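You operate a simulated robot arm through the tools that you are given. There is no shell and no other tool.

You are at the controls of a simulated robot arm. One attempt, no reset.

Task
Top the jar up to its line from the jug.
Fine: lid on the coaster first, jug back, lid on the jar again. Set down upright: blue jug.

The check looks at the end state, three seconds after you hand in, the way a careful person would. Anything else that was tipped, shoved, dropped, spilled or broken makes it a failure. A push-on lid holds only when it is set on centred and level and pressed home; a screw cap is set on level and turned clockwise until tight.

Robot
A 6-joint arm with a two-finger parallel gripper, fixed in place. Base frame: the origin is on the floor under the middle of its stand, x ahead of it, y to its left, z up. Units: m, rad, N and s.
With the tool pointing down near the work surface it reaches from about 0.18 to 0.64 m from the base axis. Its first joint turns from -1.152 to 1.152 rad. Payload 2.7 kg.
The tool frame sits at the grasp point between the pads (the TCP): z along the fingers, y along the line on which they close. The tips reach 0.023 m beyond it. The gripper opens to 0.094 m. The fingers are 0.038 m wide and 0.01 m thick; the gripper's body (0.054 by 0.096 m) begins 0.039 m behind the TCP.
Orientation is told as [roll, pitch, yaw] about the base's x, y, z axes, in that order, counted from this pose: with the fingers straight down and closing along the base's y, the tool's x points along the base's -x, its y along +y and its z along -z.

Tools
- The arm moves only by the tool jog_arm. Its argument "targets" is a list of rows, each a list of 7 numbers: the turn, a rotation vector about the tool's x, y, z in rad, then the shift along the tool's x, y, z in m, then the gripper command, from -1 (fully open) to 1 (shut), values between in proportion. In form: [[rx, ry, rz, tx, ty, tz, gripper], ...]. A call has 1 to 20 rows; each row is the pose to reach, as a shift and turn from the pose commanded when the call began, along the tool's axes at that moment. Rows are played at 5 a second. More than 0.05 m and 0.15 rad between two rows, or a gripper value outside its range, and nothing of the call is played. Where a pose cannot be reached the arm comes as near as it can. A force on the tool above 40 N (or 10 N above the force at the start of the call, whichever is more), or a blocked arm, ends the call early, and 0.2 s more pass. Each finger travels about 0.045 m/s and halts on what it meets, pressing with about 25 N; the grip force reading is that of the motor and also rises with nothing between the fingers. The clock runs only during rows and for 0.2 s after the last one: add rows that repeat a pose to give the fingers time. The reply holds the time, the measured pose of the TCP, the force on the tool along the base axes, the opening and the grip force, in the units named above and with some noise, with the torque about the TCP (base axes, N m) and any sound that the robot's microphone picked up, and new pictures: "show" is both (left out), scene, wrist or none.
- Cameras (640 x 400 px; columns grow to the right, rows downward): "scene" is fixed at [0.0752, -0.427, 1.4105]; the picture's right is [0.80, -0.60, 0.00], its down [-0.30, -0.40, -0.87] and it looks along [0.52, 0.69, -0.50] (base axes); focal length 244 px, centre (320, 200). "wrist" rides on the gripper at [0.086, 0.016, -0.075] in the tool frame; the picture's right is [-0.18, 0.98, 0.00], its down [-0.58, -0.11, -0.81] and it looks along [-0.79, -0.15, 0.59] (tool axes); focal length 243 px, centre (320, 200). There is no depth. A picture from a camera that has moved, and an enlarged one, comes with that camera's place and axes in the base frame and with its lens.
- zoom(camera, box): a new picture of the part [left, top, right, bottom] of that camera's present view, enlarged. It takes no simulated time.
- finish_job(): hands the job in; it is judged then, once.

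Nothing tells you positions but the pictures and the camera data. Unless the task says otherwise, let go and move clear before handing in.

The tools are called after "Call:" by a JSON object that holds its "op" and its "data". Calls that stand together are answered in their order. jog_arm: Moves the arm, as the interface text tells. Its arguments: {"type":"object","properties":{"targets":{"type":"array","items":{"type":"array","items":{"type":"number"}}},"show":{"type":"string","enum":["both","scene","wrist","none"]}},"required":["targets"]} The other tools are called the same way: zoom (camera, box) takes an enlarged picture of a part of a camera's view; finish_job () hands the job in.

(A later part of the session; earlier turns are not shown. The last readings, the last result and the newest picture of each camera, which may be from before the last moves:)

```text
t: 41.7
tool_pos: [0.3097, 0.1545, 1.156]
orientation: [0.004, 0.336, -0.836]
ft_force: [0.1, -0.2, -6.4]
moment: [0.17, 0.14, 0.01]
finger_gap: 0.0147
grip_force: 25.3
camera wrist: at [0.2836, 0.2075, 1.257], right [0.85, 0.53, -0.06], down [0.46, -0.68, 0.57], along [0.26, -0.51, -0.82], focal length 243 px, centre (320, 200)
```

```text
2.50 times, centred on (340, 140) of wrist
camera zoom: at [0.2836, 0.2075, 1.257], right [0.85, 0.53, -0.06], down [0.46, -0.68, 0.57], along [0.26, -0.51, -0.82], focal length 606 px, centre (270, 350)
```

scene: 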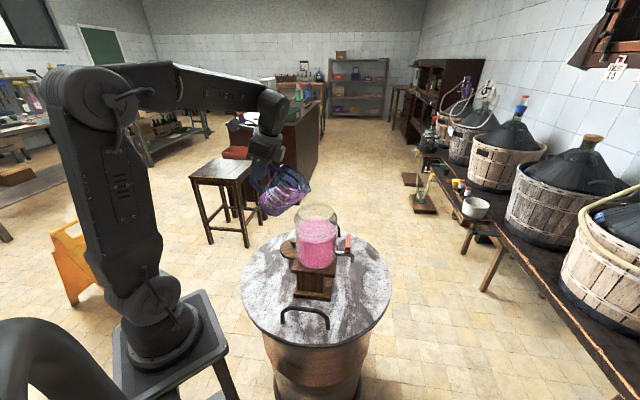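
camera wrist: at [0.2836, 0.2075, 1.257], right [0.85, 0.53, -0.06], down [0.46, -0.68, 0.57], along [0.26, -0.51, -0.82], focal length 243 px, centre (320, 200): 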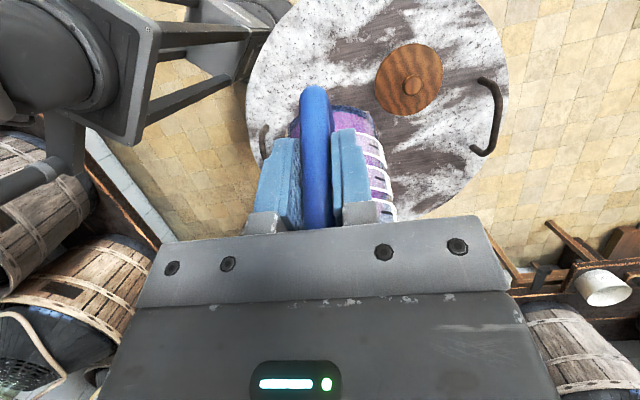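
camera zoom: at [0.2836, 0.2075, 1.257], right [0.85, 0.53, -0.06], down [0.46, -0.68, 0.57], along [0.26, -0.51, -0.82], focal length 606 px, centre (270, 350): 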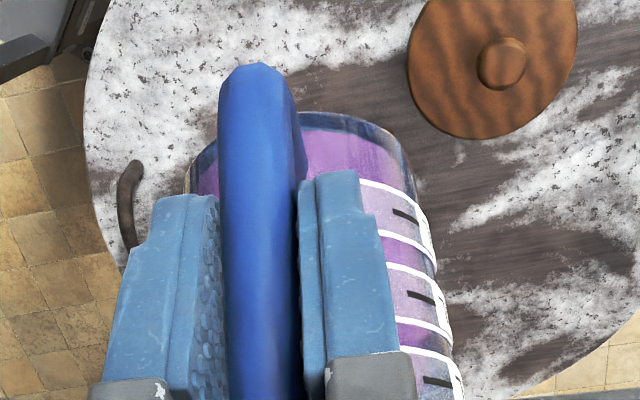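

The spout tip is over the mouth at about (0.405, 0.050), 7 cm above the rim. I'll tilt to 45° then 50°, lowering the tip slightly, and check for flow.

Call:
{"op": "jog_arm", "data": {"targets": [[0, 0.06, 0, -0.0027, 0, -0.001, 1], [0, 0.1215, 0, -0.0054, 0, -0.0019, 1], [0, 0.165, 0, -0.0065, 0, -0.0085, 1], [0, 0.209, 0, -0.0075, 0, -0.0151, 1], [0, 0.209, 0, -0.0075, 0, -0.0151, 1]], "show": "scene"}}

Call:
{"op": "zoom", "data": {"camera": "scene", "box": [260, 160, 360, 260]}}

```text
t: 42.9
tool_pos: [0.3185, 0.1441, 1.1701]
orientation: [0.003, 0.546, -0.834]
ft_force: [-0.7, 0.2, -5.1]
moment: [0.13, 0.08, -0.01]
finger_gap: 0.0149
grip_force: 25.2
```

scene: 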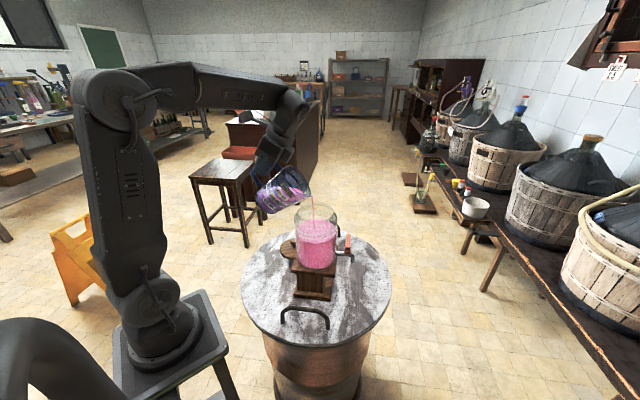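

```text
4.00 times, centred on (310, 210) of scene
camera zoom: at [0.0753, -0.427, 1.4105], right [0.8, -0.6, 0.0], down [-0.3, -0.4, -0.87], along [0.52, 0.69, -0.5], focal length 978 px, centre (360, 160)
```

zoom: 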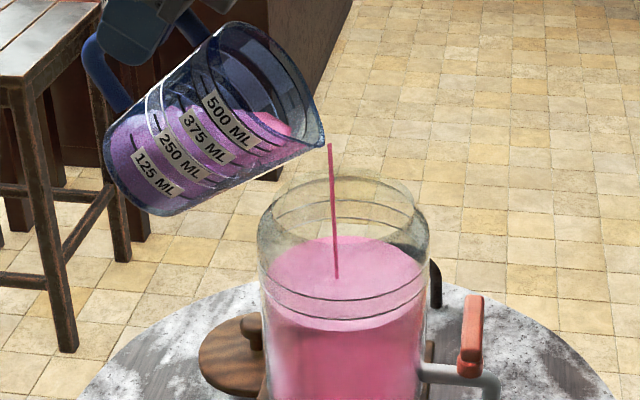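

A thin stream is already falling cleanly into the jar at ~50°. I'll hold for a second and watch the level.

Call:
{"op": "jog_arm", "data": {"targets": [[0, 0, 0, 0, 0, 0, 1], [0, 0, 0, 0, 0, 0, 1], [0, 0, 0, 0, 0, 0, 1], [0, 0, 0, 0, 0, 0, 1]], "show": "none"}}

Call:
{"op": "zoom", "data": {"camera": "scene", "box": [260, 160, 360, 260]}}

Call:
{"op": "zoom", "data": {"camera": "scene", "box": [284, 225, 356, 275]}}

```text
t: 43.9
tool_pos: [0.3184, 0.1439, 1.1689]
orientation: [0.004, 0.545, -0.836]
ft_force: [-0.5, -0.6, -5.4]
moment: [0.11, 0.09, 0.04]
finger_gap: 0.0148
grip_force: 25.3
```

```text
4.00 times, centred on (310, 210) of scene
camera zoom: at [0.0753, -0.427, 1.4105], right [0.8, -0.6, 0.0], down [-0.3, -0.4, -0.87], along [0.52, 0.69, -0.5], focal length 978 px, centre (360, 160)
```

zoom: 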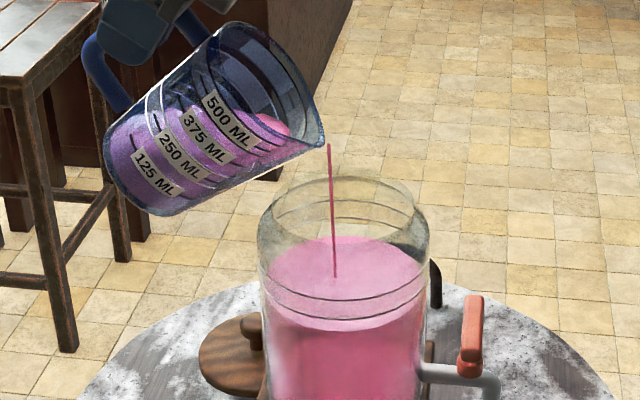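

```text
8.00 times, centred on (320, 250) of scene
camera zoom: at [0.0753, -0.427, 1.4105], right [0.8, -0.6, 0.0], down [-0.3, -0.4, -0.87], along [0.52, 0.69, -0.5], focal length 1955 px, centre (320, -200)
```

zoom: 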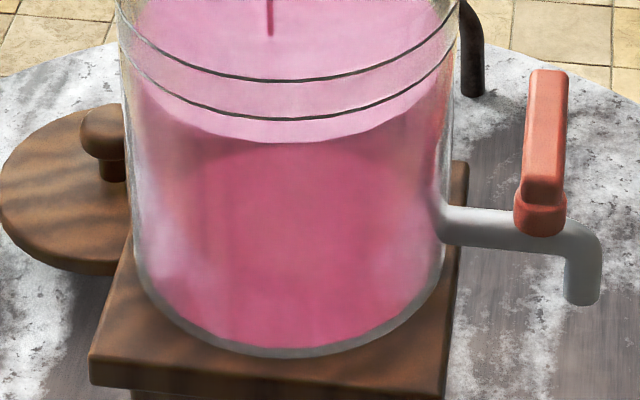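

Flow is clean but slow with no visible level change yet. I'll increase to 55° and hold a second.

Call:
{"op": "jog_arm", "data": {"targets": [[0, 0.03, 0, -0.0003, 0, -0.0045, 1], [0, 0.06, 0, -0.0005, 0, -0.009, 1], [0, 0.0873, 0, -0.0008, 0, -0.0132, 1], [0, 0.0873, 0, -0.0008, 0, -0.0132, 1], [0, 0.0873, 0, -0.0008, 0, -0.0132, 1], [0, 0.0873, 0, -0.0008, 0, -0.0132, 1]], "show": "none"}}

Call:
{"op": "zoom", "data": {"camera": "scene", "box": [260, 160, 360, 260]}}

Call:
{"op": "zoom", "data": {"camera": "scene", "box": [284, 225, 356, 275]}}

```text
t: 45.3
tool_pos: [0.3243, 0.1378, 1.1799]
orientation: [0.003, 0.633, -0.835]
ft_force: [-0.2, -0.6, -5.8]
moment: [0.07, 0.07, 0.01]
finger_gap: 0.0145
grip_force: 25.3
```

```text
4.00 times, centred on (310, 210) of scene
camera zoom: at [0.0753, -0.427, 1.4105], right [0.8, -0.6, 0.0], down [-0.3, -0.4, -0.87], along [0.52, 0.69, -0.5], focal length 978 px, centre (360, 160)
```

zoom: 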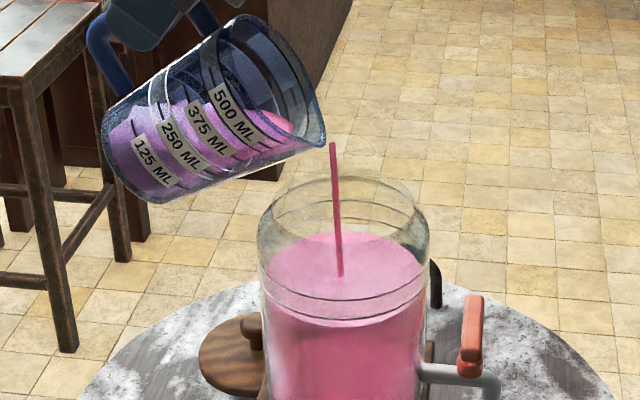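

```text
8.00 times, centred on (320, 250) of scene
camera zoom: at [0.0753, -0.427, 1.4105], right [0.8, -0.6, 0.0], down [-0.3, -0.4, -0.87], along [0.52, 0.69, -0.5], focal length 1955 px, centre (320, -200)
```

zoom: 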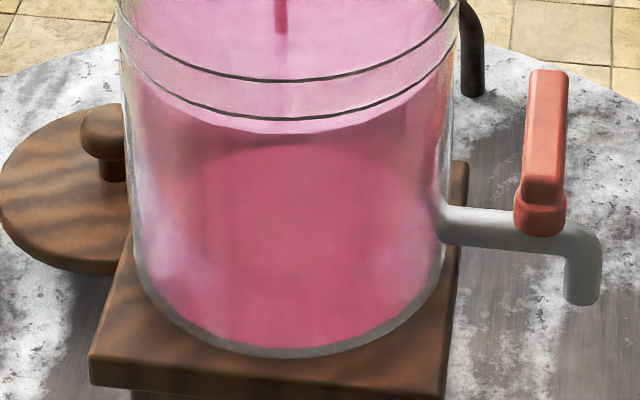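

The level has risen a little (front edge 140→133 px in this view; target about 95). Continuing at 58°.

Call:
{"op": "jog_arm", "data": {"targets": [[0, 0.026, 0, -0.0001, 0, -0.004, 1], [0, 0.0524, 0, -0.0003, 0, -0.0079, 1], [0, 0.0524, 0, -0.0003, 0, -0.0079, 1], [0, 0.0524, 0, -0.0003, 0, -0.0079, 1], [0, 0.0524, 0, -0.0003, 0, -0.0079, 1], [0, 0.0524, 0, -0.0003, 0, -0.0079, 1]], "show": "none"}}

Call:
{"op": "zoom", "data": {"camera": "scene", "box": [260, 160, 360, 260]}}

Call:
{"op": "zoom", "data": {"camera": "scene", "box": [284, 225, 356, 275]}}

```text
t: 46.7
tool_pos: [0.3287, 0.1364, 1.1869]
orientation: [0.004, 0.684, -0.833]
ft_force: [0.2, -0.2, -4.9]
moment: [0.05, 0.07, 0.04]
finger_gap: 0.015
grip_force: 25.4
```

```text
4.00 times, centred on (310, 210) of scene
camera zoom: at [0.0753, -0.427, 1.4105], right [0.8, -0.6, 0.0], down [-0.3, -0.4, -0.87], along [0.52, 0.69, -0.5], focal length 978 px, centre (360, 160)
```

zoom: 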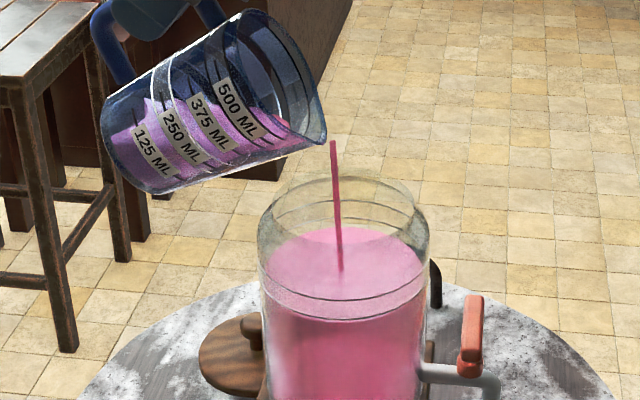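

```text
8.00 times, centred on (320, 250) of scene
camera zoom: at [0.0753, -0.427, 1.4105], right [0.8, -0.6, 0.0], down [-0.3, -0.4, -0.87], along [0.52, 0.69, -0.5], focal length 1955 px, centre (320, -200)
```

zoom: 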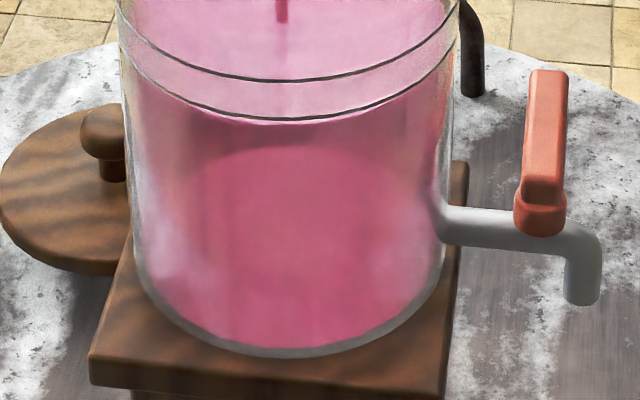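

The level is at about 123 px now, just under the lower line (118); aiming for ~97. Continuing to 61°.

Call:
{"op": "jog_arm", "data": {"targets": [[0, 0.026, 0, -0.0001, 0, -0.004, 1], [0, 0.0524, 0, -0.0002, 0, -0.0079, 1], [0, 0.0524, 0, -0.0002, 0, -0.0079, 1], [0, 0.0524, 0, -0.0002, 0, -0.0079, 1], [0, 0.0524, 0, -0.0002, 0, -0.0079, 1], [0, 0.0524, 0, -0.0002, 0, -0.0079, 1]], "show": "none"}}

Call:
{"op": "zoom", "data": {"camera": "scene", "box": [260, 160, 360, 260]}}

Call:
{"op": "zoom", "data": {"camera": "scene", "box": [284, 225, 356, 275]}}

```text
t: 48.1
tool_pos: [0.3309, 0.1328, 1.1918]
orientation: [0.003, 0.734, -0.833]
ft_force: [-0.3, 0.8, -5.2]
moment: [0.06, 0.05, 0.0]
finger_gap: 0.0149
grip_force: 24.7
```

```text
4.00 times, centred on (310, 210) of scene
camera zoom: at [0.0753, -0.427, 1.4105], right [0.8, -0.6, 0.0], down [-0.3, -0.4, -0.87], along [0.52, 0.69, -0.5], focal length 978 px, centre (360, 160)
```

zoom: 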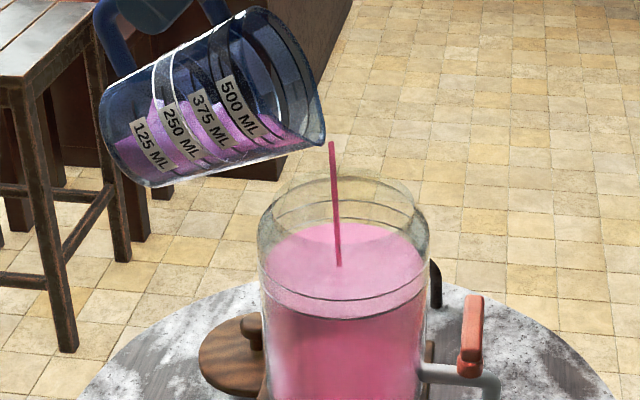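

```text
8.00 times, centred on (320, 250) of scene
camera zoom: at [0.0753, -0.427, 1.4105], right [0.8, -0.6, 0.0], down [-0.3, -0.4, -0.87], along [0.52, 0.69, -0.5], focal length 1955 px, centre (320, -200)
```

zoom: 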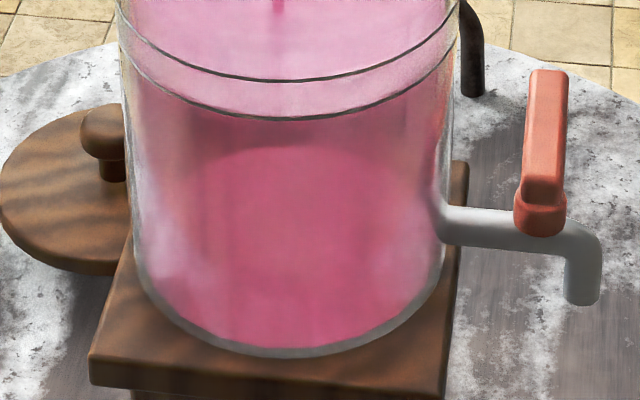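

The surface now coincides with the lower line. Continuing to 64°.

Call:
{"op": "jog_arm", "data": {"targets": [[0, 0.026, 0, -0.0001, 0, -0.0038, 1], [0, 0.0524, 0, -0.0002, 0, -0.0077, 1], [0, 0.0524, 0, -0.0002, 0, -0.0077, 1], [0, 0.0524, 0, -0.0002, 0, -0.0077, 1], [0, 0.0524, 0, -0.0002, 0, -0.0077, 1], [0, 0.0524, 0, -0.0002, 0, -0.0077, 1]], "show": "none"}}

Call:
{"op": "zoom", "data": {"camera": "scene", "box": [260, 160, 360, 260]}}

Call:
{"op": "zoom", "data": {"camera": "scene", "box": [290, 210, 350, 250]}}

```text
t: 49.5
tool_pos: [0.334, 0.127, 1.1985]
orientation: [0.005, 0.789, -0.834]
ft_force: [0.0, 0.0, -3.9]
moment: [0.05, 0.0, -0.01]
finger_gap: 0.0151
grip_force: 24.5
```

```text
4.00 times, centred on (310, 210) of scene
camera zoom: at [0.0753, -0.427, 1.4105], right [0.8, -0.6, 0.0], down [-0.3, -0.4, -0.87], along [0.52, 0.69, -0.5], focal length 978 px, centre (360, 160)
```

zoom: 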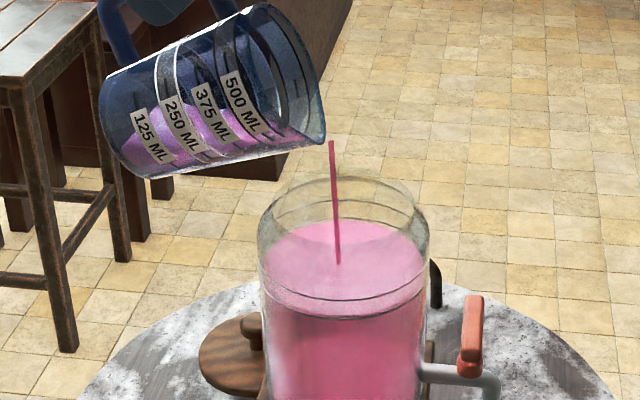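

```text
10.00 times, centred on (320, 230) of scene
camera zoom: at [0.0753, -0.427, 1.4105], right [0.8, -0.6, 0.0], down [-0.3, -0.4, -0.87], along [0.52, 0.69, -0.5], focal length 2444 px, centre (320, -100)
```

zoom: 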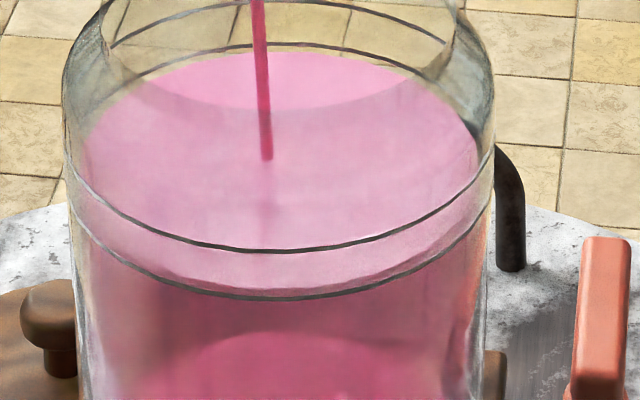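

The surface is now level with the lower line; about half a band more to go. I'll tilt to 68° and hold.

Call:
{"op": "jog_arm", "data": {"targets": [[0, 0.026, 0, -0.0001, 0, -0.0039, 1], [0, 0.0524, 0, -0.0003, 0, -0.0079, 1], [0, 0.07, 0, -0.0005, 0, -0.0106, 1], [0, 0.07, 0, -0.0005, 0, -0.0106, 1], [0, 0.07, 0, -0.0005, 0, -0.0106, 1], [0, 0.07, 0, -0.0005, 0, -0.0106, 1], [0, 0.07, 0, -0.0005, 0, -0.0106, 1]], "show": "none"}}

Call:
{"op": "zoom", "data": {"camera": "scene", "box": [260, 160, 360, 260]}}

Call:
{"op": "zoom", "data": {"camera": "scene", "box": [290, 210, 350, 250]}}

```text
t: 51.1
tool_pos: [0.3384, 0.1209, 1.2058]
orientation: [0.002, 0.859, -0.832]
ft_force: [-0.4, 0.3, -4.1]
moment: [0.03, 0.02, 0.03]
finger_gap: 0.0148
grip_force: 24.8
```

```text
4.00 times, centred on (310, 210) of scene
camera zoom: at [0.0753, -0.427, 1.4105], right [0.8, -0.6, 0.0], down [-0.3, -0.4, -0.87], along [0.52, 0.69, -0.5], focal length 978 px, centre (360, 160)
```

zoom: 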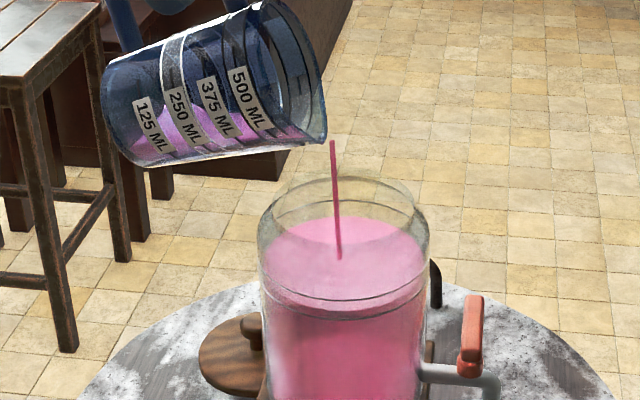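

```text
10.00 times, centred on (320, 230) of scene
camera zoom: at [0.0753, -0.427, 1.4105], right [0.8, -0.6, 0.0], down [-0.3, -0.4, -0.87], along [0.52, 0.69, -0.5], focal length 2444 px, centre (320, -100)
```

zoom: 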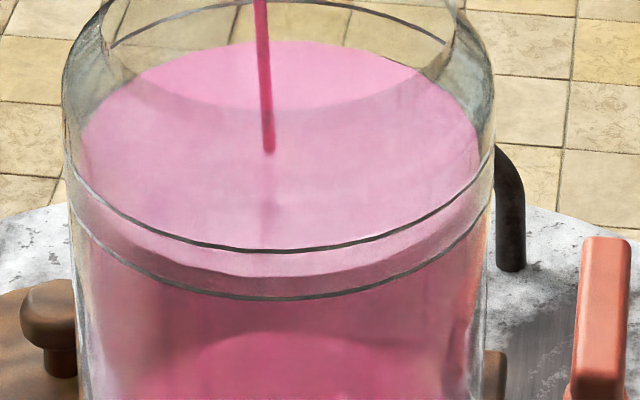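

The front edge is at 278 px with the band centre at about 268–273. I'll hold briefly at this tilt and check again.

Call:
{"op": "jog_arm", "data": {"targets": [[0, 0.009, 0, 0, 0, -0.0013, 1], [0, 0.0175, 0, -0.0001, 0, -0.0026, 1], [0, 0.0175, 0, -0.0001, 0, -0.0026, 1], [0, 0.0175, 0, -0.0001, 0, -0.0026, 1]], "show": "none"}}

Call:
{"op": "zoom", "data": {"camera": "scene", "box": [290, 210, 350, 250]}}

Call:
{"op": "zoom", "data": {"camera": "scene", "box": [260, 160, 360, 260]}}

```text
t: 52.1
tool_pos: [0.3405, 0.1186, 1.2072]
orientation: [0.003, 0.876, -0.833]
ft_force: [0.6, 0.3, -3.2]
moment: [-0.03, 0.02, 0.01]
finger_gap: 0.0146
grip_force: 25.2
```

```text
10.00 times, centred on (320, 230) of scene
camera zoom: at [0.0753, -0.427, 1.4105], right [0.8, -0.6, 0.0], down [-0.3, -0.4, -0.87], along [0.52, 0.69, -0.5], focal length 2444 px, centre (320, -100)
```

zoom: 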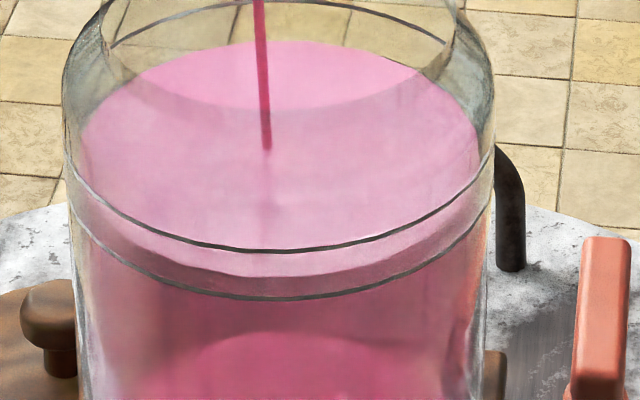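

```text
4.00 times, centred on (310, 210) of scene
camera zoom: at [0.0753, -0.427, 1.4105], right [0.8, -0.6, 0.0], down [-0.3, -0.4, -0.87], along [0.52, 0.69, -0.5], focal length 978 px, centre (360, 160)
```

zoom: 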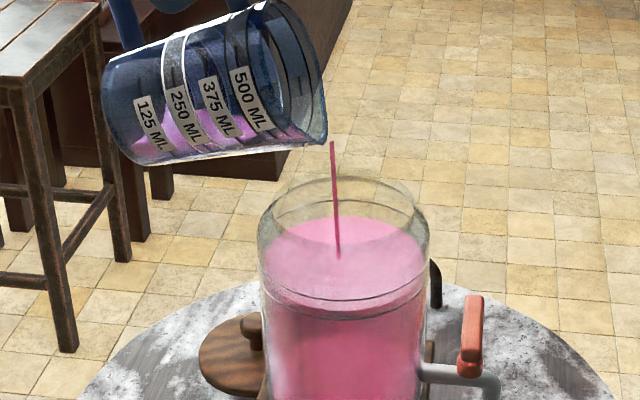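

The stream is thinning with the edge near 277 px. A further 3° tilt and a short hold should bring it to the middle of the band.

Call:
{"op": "jog_arm", "data": {"targets": [[0, 0.026, 0, -0.0001, 0, -0.004, 1], [0, 0.0524, 0, -0.0003, 0, -0.008, 1], [0, 0.0524, 0, -0.0003, 0, -0.008, 1], [0, 0.0524, 0, -0.0003, 0, -0.008, 1], [0, 0.0524, 0, -0.0003, 0, -0.008, 1]], "show": "none"}}

Call:
{"op": "zoom", "data": {"camera": "scene", "box": [290, 210, 350, 250]}}

Call:
{"op": "zoom", "data": {"camera": "scene", "box": [260, 160, 360, 260]}}

```text
t: 53.3
tool_pos: [0.3454, 0.1131, 1.2121]
orientation: [0.005, 0.929, -0.831]
ft_force: [-0.5, -0.5, -2.7]
moment: [0.02, 0.01, -0.02]
finger_gap: 0.015
grip_force: 24.9
```

```text
10.00 times, centred on (320, 230) of scene
camera zoom: at [0.0753, -0.427, 1.4105], right [0.8, -0.6, 0.0], down [-0.3, -0.4, -0.87], along [0.52, 0.69, -0.5], focal length 2444 px, centre (320, -100)
```

zoom: 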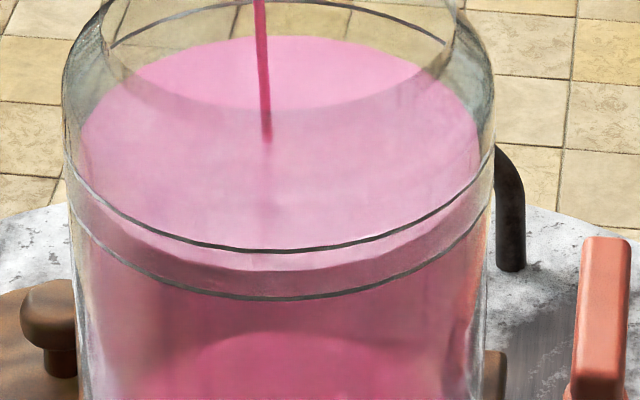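

```text
4.00 times, centred on (310, 210) of scene
camera zoom: at [0.0753, -0.427, 1.4105], right [0.8, -0.6, 0.0], down [-0.3, -0.4, -0.87], along [0.52, 0.69, -0.5], focal length 978 px, centre (360, 160)
```

zoom: 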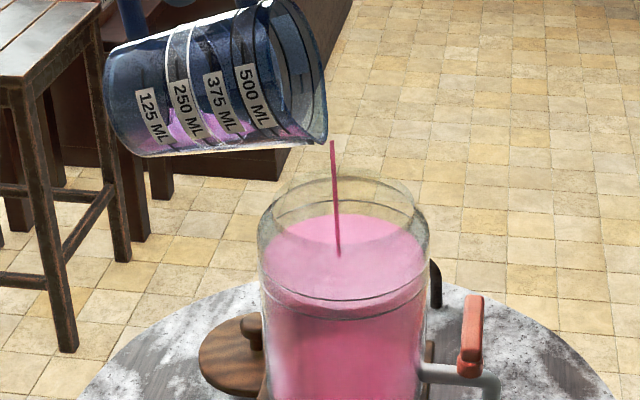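

By comparing near and far edges, the level is about 40% up the band. I'll hold a little longer for the last ~15 ml.

Call:
{"op": "jog_arm", "data": {"targets": [[0, 0.012, 0, -0.0001, 0, -0.0018, 1], [0, 0.012, 0, -0.0001, 0, -0.0018, 1], [0, 0.012, 0, -0.0001, 0, -0.0018, 1]], "show": "none"}}

Call:
{"op": "zoom", "data": {"camera": "scene", "box": [290, 210, 350, 250]}}

```text
t: 54.1
tool_pos: [0.3461, 0.1135, 1.213]
orientation: [0.006, 0.939, -0.833]
ft_force: [0.0, -0.5, -3.5]
moment: [-0.01, 0.01, 0.0]
finger_gap: 0.015
grip_force: 25.5
```

```text
10.00 times, centred on (320, 230) of scene
camera zoom: at [0.0753, -0.427, 1.4105], right [0.8, -0.6, 0.0], down [-0.3, -0.4, -0.87], along [0.52, 0.69, -0.5], focal length 2444 px, centre (320, -100)
```

zoom: 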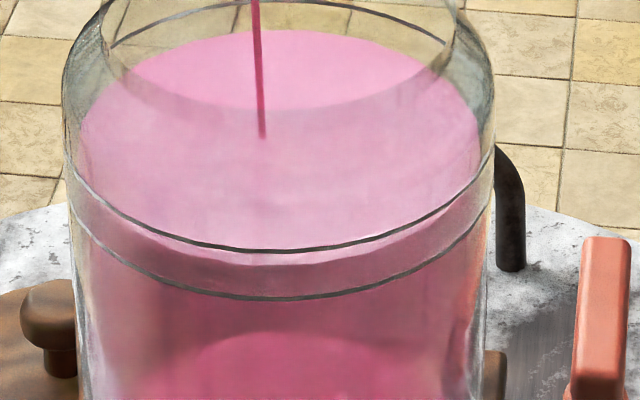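

Both edges now put the level at the middle of the band. I'll tilt back promptly while keeping the spout over the mouth.

Call:
{"op": "jog_arm", "data": {"targets": [[0, -0.145, 0, 0.0009, 0, 0.0205, 1], [0, -0.29, 0, -0.0019, 0, 0.0404, 1], [0, -0.43, 0, -0.0083, 0, 0.0597, 1], [0, -0.569, 0, -0.0167, 0, 0.0771, 1], [0, -0.569, 0, -0.0167, 0, 0.0771, 1], [0, -0.569, 0, -0.0167, 0, 0.0771, 1]], "show": "none"}}

Call:
{"op": "zoom", "data": {"camera": "scene", "box": [290, 210, 350, 250]}}

Call:
{"op": "zoom", "data": {"camera": "scene", "box": [260, 160, 360, 260]}}

```text
t: 55.5
tool_pos: [0.3102, 0.153, 1.1536]
orientation: [0.0, 0.369, -0.836]
ft_force: [0.9, 0.3, -3.9]
moment: [0.09, 0.04, -0.01]
finger_gap: 0.0148
grip_force: 25.0
```

```text
10.00 times, centred on (320, 230) of scene
camera zoom: at [0.0752, -0.427, 1.4105], right [0.8, -0.6, 0.0], down [-0.3, -0.4, -0.87], along [0.52, 0.69, -0.5], focal length 2444 px, centre (320, -100)
```

zoom: 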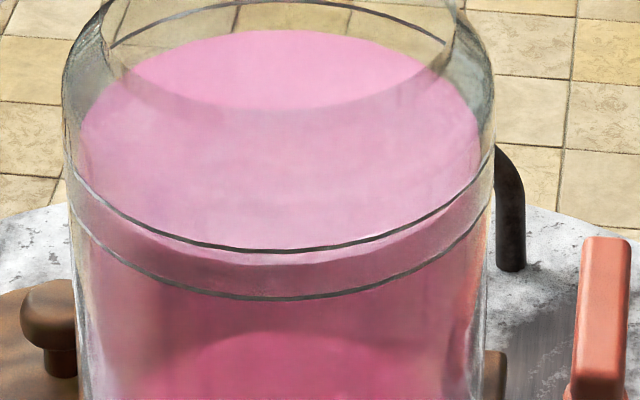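

```text
4.00 times, centred on (310, 210) of scene
camera zoom: at [0.0752, -0.427, 1.4105], right [0.8, -0.6, 0.0], down [-0.3, -0.4, -0.87], along [0.52, 0.69, -0.5], focal length 978 px, centre (360, 160)
```

zoom: 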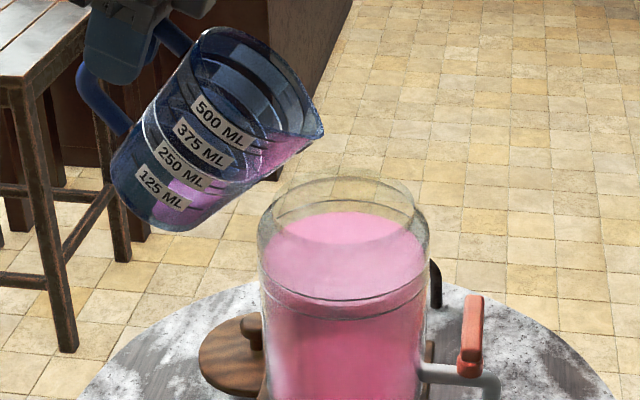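

Pouring has stopped with the level mid-band and no drips. Now I'll retreat from the jar while bringing the jug back upright.

Call:
{"op": "jog_arm", "data": {"targets": [[0, -0.08, 0, 0.0126, 0, 0.0006, 1], [0, -0.18, 0, 0.0316, 0, 0.0015, 1], [0, -0.3, 0, 0.0463, 0.003, 0.005, 1], [0, -0.42, 0, 0.061, 0.005, 0.0085, 1], [0, -0.54, 0, 0.0754, 0.007, 0.0131, 1], [0, -0.64, 0, 0.0856, 0.009, 0.017, 1], [0, -0.697, 0, 0.0888, 0.009, 0.0182, 1], [0, -0.697, 0, 0.0888, 0.009, 0.0182, 1], [0, -0.697, 0, 0.0888, 0.009, 0.0182, 1]]}}

Call:
{"op": "zoom", "data": {"camera": "scene", "box": [220, 140, 360, 260]}}

Call:
{"op": "zoom", "data": {"camera": "scene", "box": [230, 210, 400, 350]}}

```text
t: 57.5
tool_pos: [0.2564, 0.2253, 1.1704]
orientation: [0.003, -0.327, -0.836]
ft_force: [0.1, -0.9, -2.6]
moment: [0.16, 0.13, 0.02]
finger_gap: 0.0147
grip_force: 25.4
camera wrist: at [0.1982, 0.3147, 1.2138], right [0.85, 0.53, 0.06], down [0.11, -0.29, 0.95], along [0.52, -0.8, -0.31], focal length 243 px, centre (320, 200)
```

scene: 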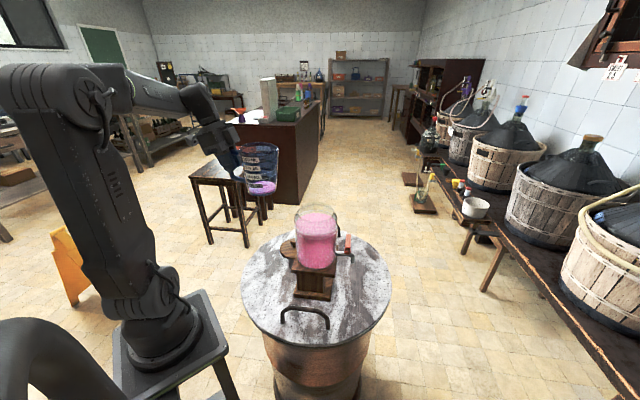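
wrist: 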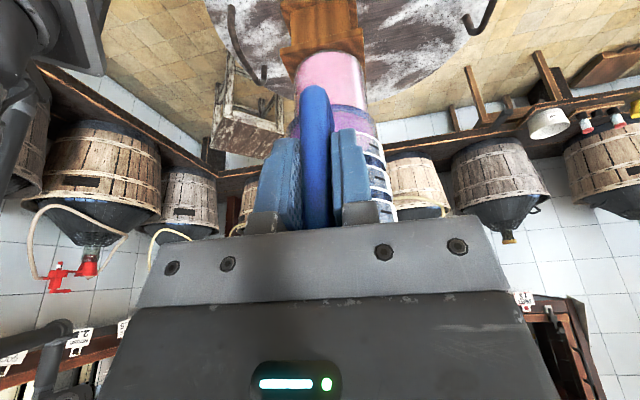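

```text
3.33 times, centred on (290, 200) of scene
camera zoom: at [0.0752, -0.427, 1.4105], right [0.8, -0.6, 0.0], down [-0.3, -0.4, -0.87], along [0.52, 0.69, -0.5], focal length 815 px, centre (420, 200)
```

zoom: 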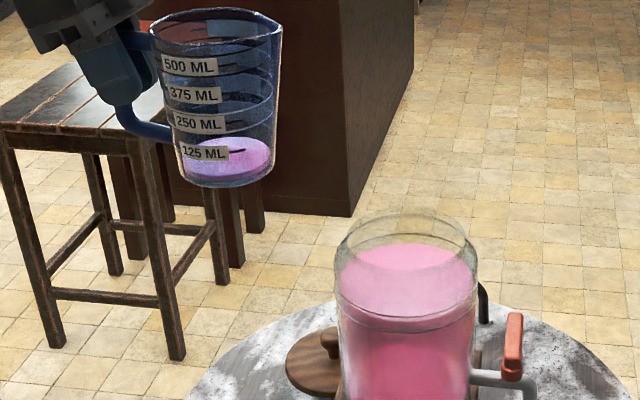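

```text
2.86 times, centred on (315, 280) of scene
camera zoom: at [0.0752, -0.427, 1.4105], right [0.8, -0.6, 0.0], down [-0.3, -0.4, -0.87], along [0.52, 0.69, -0.5], focal length 698 px, centre (334, -29)
```

zoom: 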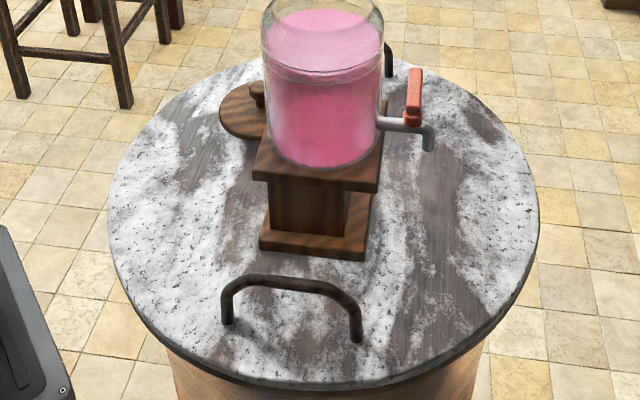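

Jug is upright with about 100 ml left, the table is dry. Lowering toward its original spot now, stopping a centimetre above the surface.

Call:
{"op": "jog_arm", "data": {"targets": [[0, 0, 0, 0.005, 0, 0.014, 1], [0, 0, 0, 0.015, 0, 0.044, 1], [0, 0, 0, 0.0275, 0, 0.081, 1], [0, 0, 0, 0.04, 0, 0.118, 1], [0, 0, 0, 0.0525, 0, 0.155, 1], [0, 0, 0, 0.065, 0, 0.192, 1], [0, 0, 0, 0.0775, 0, 0.229, 1], [0, 0, 0, 0.088, 0, 0.26, 1], [0, 0, 0, 0.097, 0, 0.286, 1], [0, 0, 0, 0.1044, 0, 0.3078, 1], [0, 0, 0, 0.1044, 0, 0.3078, 1], [0, 0, 0, 0.1044, 0, 0.3078, 1]]}}

Call:
{"op": "zoom", "data": {"camera": "scene", "box": [240, 225, 304, 285]}}

```text
t: 60.1
tool_pos: [0.2601, 0.2232, 0.8431]
orientation: [0.001, -0.323, -0.837]
ft_force: [-0.6, 0.4, -3.7]
moment: [0.15, 0.19, -0.05]
finger_gap: 0.0148
grip_force: 25.0
camera wrist: at [0.2008, 0.3126, 0.8876], right [0.85, 0.53, 0.06], down [0.11, -0.29, 0.95], along [0.52, -0.8, -0.31], focal length 243 px, centre (320, 200)
```

scene: 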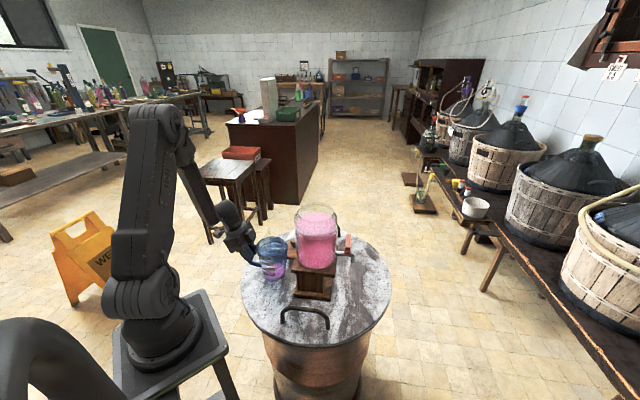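
wrist: 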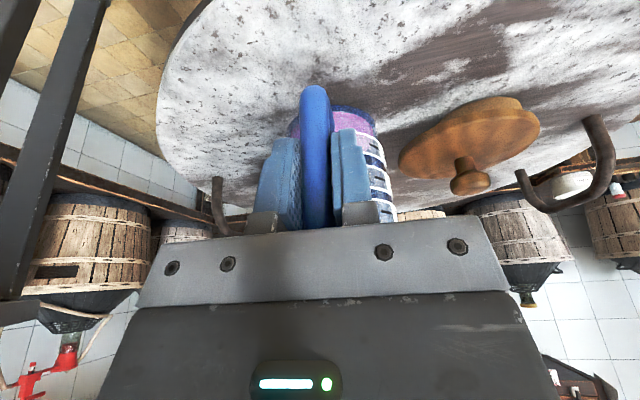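

```text
6.67 times, centred on (272, 255) of scene
camera zoom: at [0.0752, -0.427, 1.4105], right [0.8, -0.6, 0.0], down [-0.3, -0.4, -0.87], along [0.52, 0.69, -0.5], focal length 1630 px, centre (640, -167)
```

zoom: 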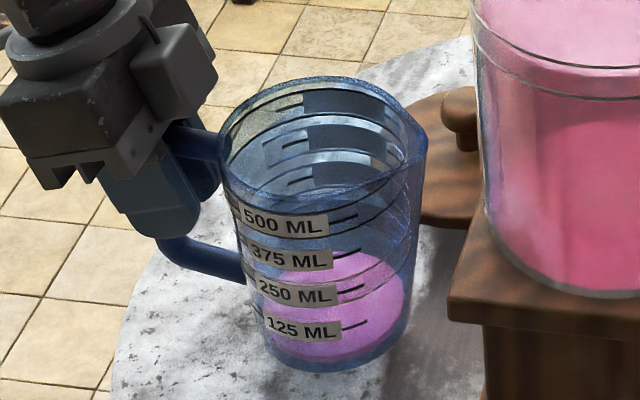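

Comparing with the first picture, the jug should shift about 8 mm in +y to sit exactly where it started. I'll make that shift and lower to just at contact.

Call:
{"op": "jog_arm", "data": {"targets": [[0, 0, 0, 0.003, 0.0023, -0.001, 1], [0, 0, 0, 0.0063, 0.0046, -0.0021, 1], [0, 0, 0, 0.0079, 0.0046, 0.0026, 1], [0, 0, 0, 0.0092, 0.0046, 0.0064, 1], [0, 0, 0, 0.0098, 0.0046, 0.0083, 1], [0, 0, 0, 0.01, 0.0046, 0.0088, 1], [0, 0, 0, 0.01, 0.0046, 0.0088, 1]]}}

Call:
{"op": "zoom", "data": {"camera": "scene", "box": [240, 225, 304, 285]}}

```text
t: 61.7
tool_pos: [0.2582, 0.2323, 0.8327]
orientation: [0.002, -0.326, -0.838]
ft_force: [0.0, 0.2, -2.5]
moment: [0.19, 0.14, 0.04]
finger_gap: 0.0149
grip_force: 25.4
camera wrist: at [0.1987, 0.3224, 0.8772], right [0.85, 0.53, 0.06], down [0.11, -0.29, 0.95], along [0.52, -0.8, -0.31], focal length 243 px, centre (320, 200)
```

scene: 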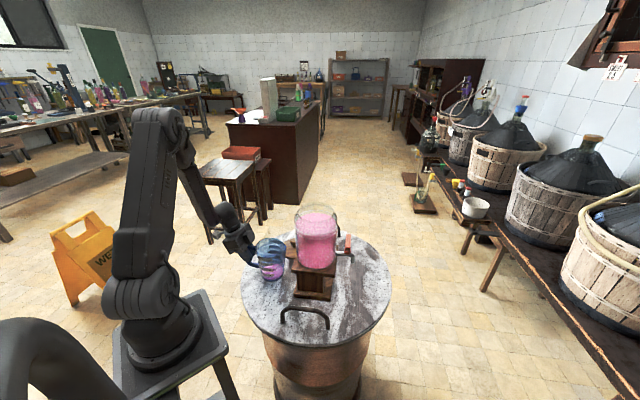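
wrist: 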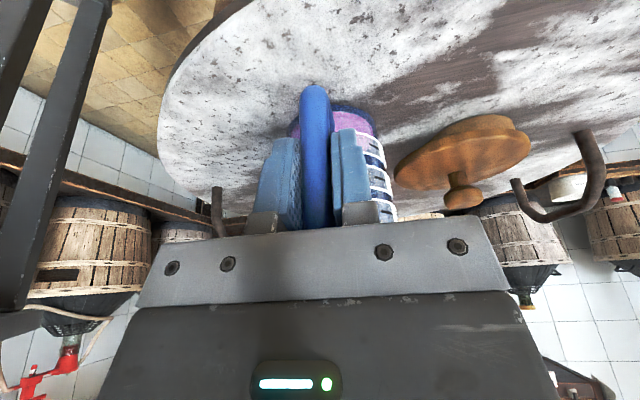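

```text
6.67 times, centred on (272, 255) of scene
camera zoom: at [0.0752, -0.427, 1.4105], right [0.8, -0.6, 0.0], down [-0.3, -0.4, -0.87], along [0.52, 0.69, -0.5], focal length 1630 px, centre (640, -167)
```

zoom: 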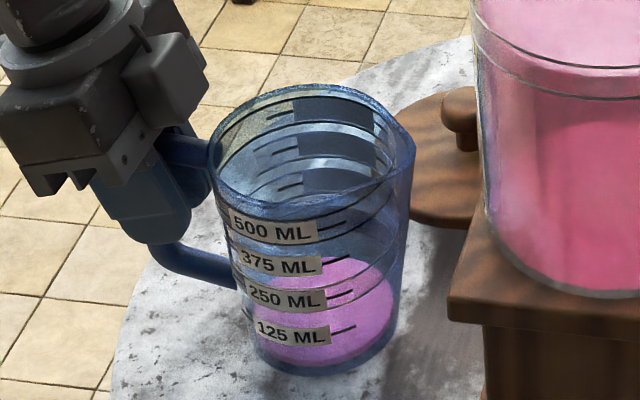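

Position now matches the original picture; it is still ~3 mm above the table. Lowering a millimetre at a time.

Call:
{"op": "jog_arm", "data": {"targets": [[0, 0, 0, 0.0003, 0, 0.0009, 1], [0, 0, 0, 0.0006, 0, 0.0019, 1], [0, 0, 0, 0.0006, 0, 0.0019, 1], [0, 0, 0, 0.0006, 0, 0.0019, 1]], "show": "none"}}

```text
t: 62.7
tool_pos: [0.2575, 0.2347, 0.8305]
orientation: [0.005, -0.325, -0.838]
ft_force: [-3.1, 2.4, 16.8]
moment: [-0.65, -0.17, -0.08]
finger_gap: 0.0151
grip_force: 25.2
```

Contact: the table is now pushing back with 17 N. I'll ease up a fraction of a millimetre before releasing.

Call:
{"op": "jog_arm", "data": {"targets": [[0, 0, 0, -0.0002, 0, -0.0006, 1], [0, 0, 0, -0.0003, 0, -0.0009, 1], [0, 0, 0, -0.0003, 0, -0.0009, 1]], "show": "none"}}

Call:
{"op": "zoom", "data": {"camera": "scene", "box": [240, 225, 304, 285]}}

```text
t: 63.5
tool_pos: [0.2574, 0.2334, 0.8307]
orientation: [0.001, -0.325, -0.837]
ft_force: [0.3, 0.3, -2.3]
moment: [0.17, 0.16, -0.06]
finger_gap: 0.0147
grip_force: 25.0
```

```text
6.67 times, centred on (272, 255) of scene
camera zoom: at [0.0752, -0.427, 1.4105], right [0.8, -0.6, 0.0], down [-0.3, -0.4, -0.87], along [0.52, 0.69, -0.5], focal length 1630 px, centre (640, -167)
```

zoom: 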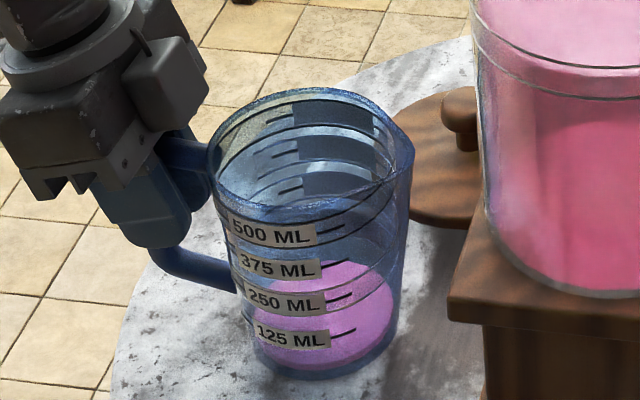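

Now it hangs a hair above the table (−2.3 N). I'll go down 0.4 mm and open the fingers.

Call:
{"op": "jog_arm", "data": {"targets": [[0, 0, 0, 0.0001, 0, 0.0004, 1], [0, 0, 0, 0.0001, 0, 0.0004, 1], [0, 0, 0, 0.0001, 0, 0.0004, 0.6], [0, 0, 0, 0.0001, 0, 0.0004, 0.3], [0, 0, 0, 0.0001, 0, 0.0004, 0.0], [0, 0, 0, 0.0001, 0, 0.0004, -0.3], [0, 0, 0, 0.0001, 0, 0.0004, -0.3], [0, 0, 0, 0.0001, 0, 0.0004, -0.3]]}}

Call:
{"op": "zoom", "data": {"camera": "scene", "box": [240, 225, 304, 285]}}

Call:
{"op": "zoom", "data": {"camera": "wrist", "box": [220, 80, 420, 230]}}

```text
t: 65.3
tool_pos: [0.258, 0.233, 0.8306]
orientation: [0.001, -0.327, -0.838]
ft_force: [0.0, 0.0, -0.5]
moment: [-0.02, -0.01, -0.01]
finger_gap: 0.061
grip_force: 0.0
camera wrist: at [0.1979, 0.3229, 0.8755], right [0.85, 0.53, 0.06], down [0.11, -0.29, 0.95], along [0.52, -0.8, -0.31], focal length 243 px, centre (320, 200)
```

scene: 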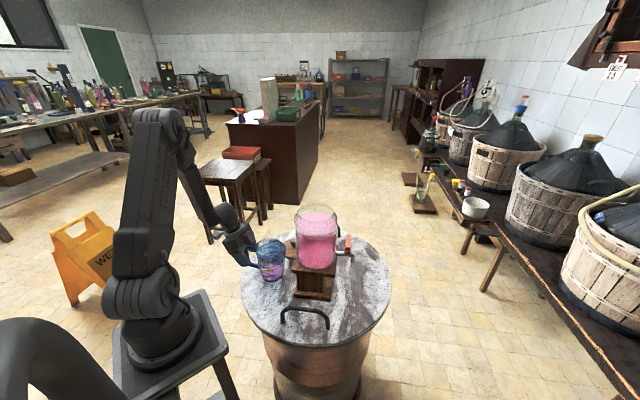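
wrist: 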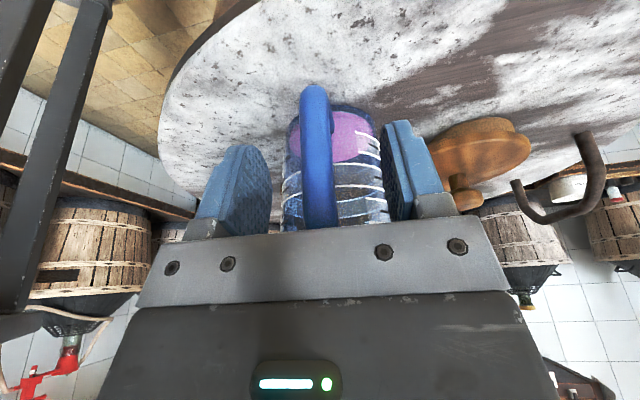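

```text
6.67 times, centred on (272, 255) of scene
camera zoom: at [0.0752, -0.427, 1.4105], right [0.8, -0.6, 0.0], down [-0.3, -0.4, -0.87], along [0.52, 0.69, -0.5], focal length 1630 px, centre (640, -167)
```

zoom: 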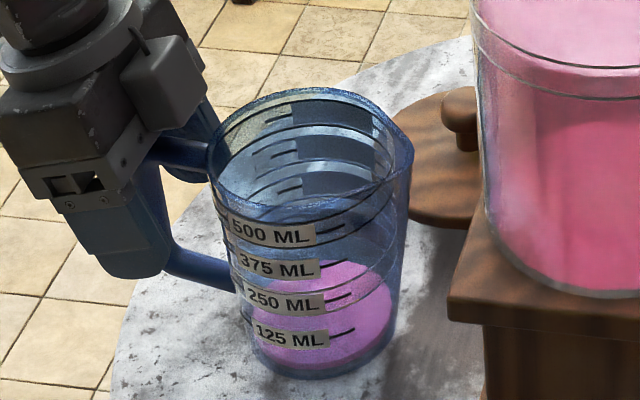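

```text
2.67 times, centred on (320, 155) of wrist
camera zoom: at [0.1979, 0.3229, 0.8755], right [0.85, 0.53, 0.06], down [0.11, -0.29, 0.95], along [0.52, -0.8, -0.31], focal length 647 px, centre (320, 320)
```

zoom: 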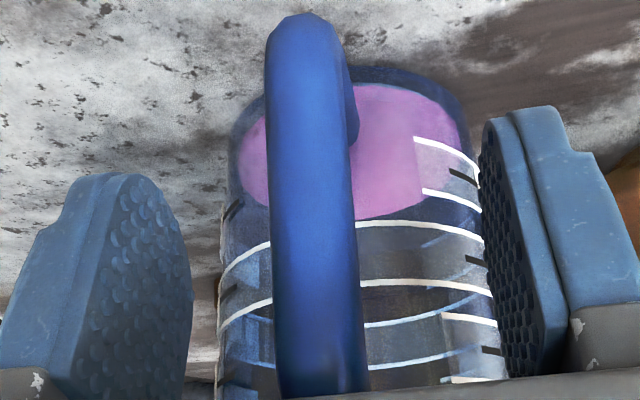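

The jug stands upright on its original spot, fingers clear. Retreating along the tool axis, then up.

Call:
{"op": "jog_arm", "data": {"targets": [[0, 0, 0, 0, 0, -0.015, -0.3], [0, 0, 0, 0, 0, -0.035, -0.3], [0, 0, 0, 0, 0, -0.06, -0.3], [0, 0, 0, 0, 0, -0.09, -0.3], [0, 0, 0, -0.015, 0, -0.13, -0.3], [0, 0, 0, -0.03, 0, -0.17, -0.3], [0, 0, 0, -0.03, 0, -0.17, -0.3]]}}

Call:
{"op": "zoom", "data": {"camera": "scene", "box": [230, 210, 360, 300]}}

Call:
{"op": "zoom", "data": {"camera": "wrist", "box": [250, 0, 480, 150]}}

```text
t: 66.9
tool_pos: [0.2396, 0.2512, 1.0029]
orientation: [0.002, -0.324, -0.838]
ft_force: [1.3, -0.2, -0.4]
moment: [0.02, 0.01, -0.05]
finger_gap: 0.0611
grip_force: 0.0
camera wrist: at [0.1811, 0.3401, 1.0479], right [0.85, 0.53, 0.06], down [0.11, -0.29, 0.95], along [0.52, -0.8, -0.31], focal length 243 px, centre (320, 200)
```

scene: 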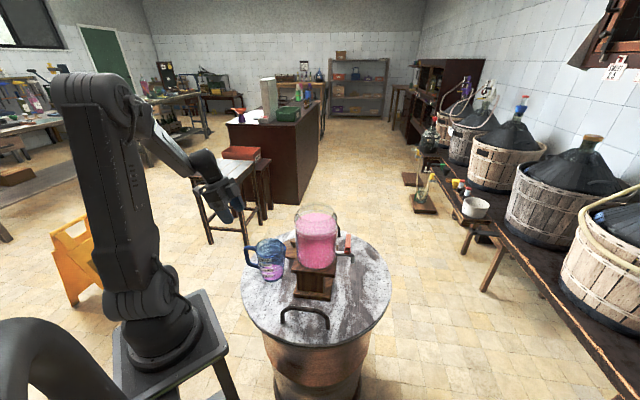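
wrist: 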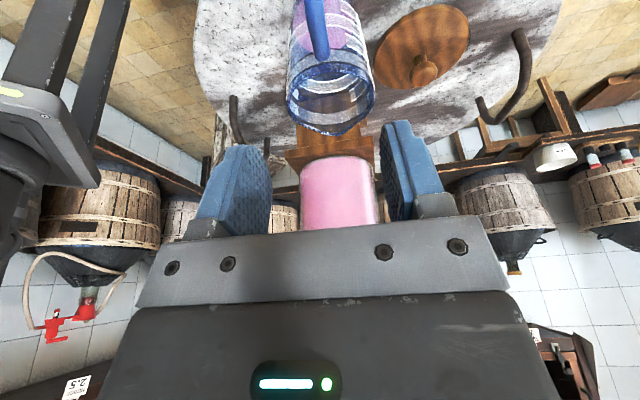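

```text
4.44 times, centred on (295, 255) of scene
camera zoom: at [0.0752, -0.427, 1.4105], right [0.8, -0.6, 0.0], down [-0.3, -0.4, -0.87], along [0.52, 0.69, -0.5], focal length 1086 px, centre (431, -44)
```

zoom: 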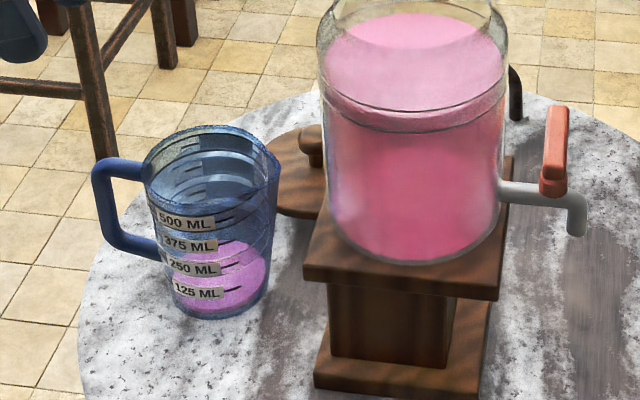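

```text
2.67 times, centred on (365, 75) of wrist
camera zoom: at [0.1811, 0.3401, 1.0479], right [0.85, 0.53, 0.06], down [0.11, -0.29, 0.95], along [0.52, -0.8, -0.31], focal length 647 px, centre (200, 533)
```

zoom: 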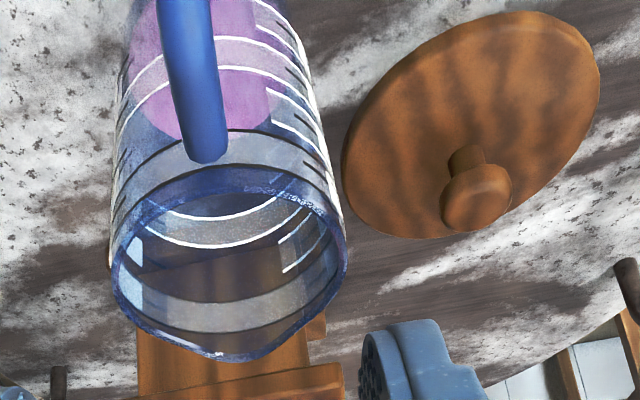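

Jug is back in place and the jar is filled mid-band. Next I'll level the tool and move toward the lid on the coaster.

Call:
{"op": "jog_arm", "data": {"targets": [[0, 0.1, 0, 0, 0.025, 0, -0.3], [0, 0.2, 0, 0, 0.05, 0, -0.3], [0, 0.3, 0, 0, 0.075, 0, -0.3], [-0.002, 0.325, 0, 0, 0.1, 0, -0.3], [-0.002, 0.325, 0, 0, 0.1, 0, -0.3], [-0.002, 0.325, 0, 0, 0.1, 0, -0.3]], "show": "wrist"}}

```text
t: 68.3
tool_pos: [0.3137, 0.3184, 1.0017]
orientation: [0.004, -0.001, -0.835]
ft_force: [0.1, 0.3, -0.2]
moment: [0.01, -0.03, 0.0]
finger_gap: 0.0612
grip_force: 0.1
camera wrist: at [0.269, 0.393, 1.0786], right [0.85, 0.52, 0.0], down [0.31, -0.51, 0.81], along [0.42, -0.69, -0.59], focal length 243 px, centre (320, 200)
```

wrist: 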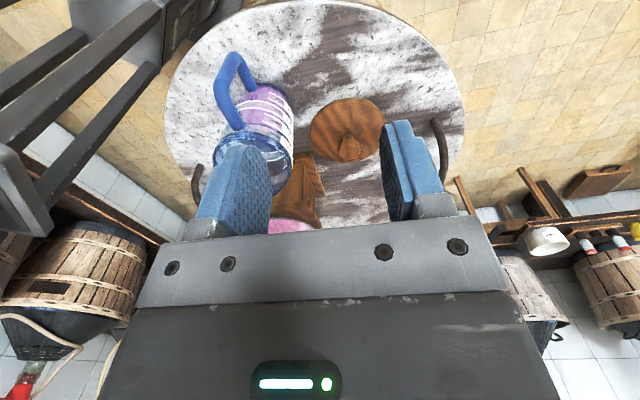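

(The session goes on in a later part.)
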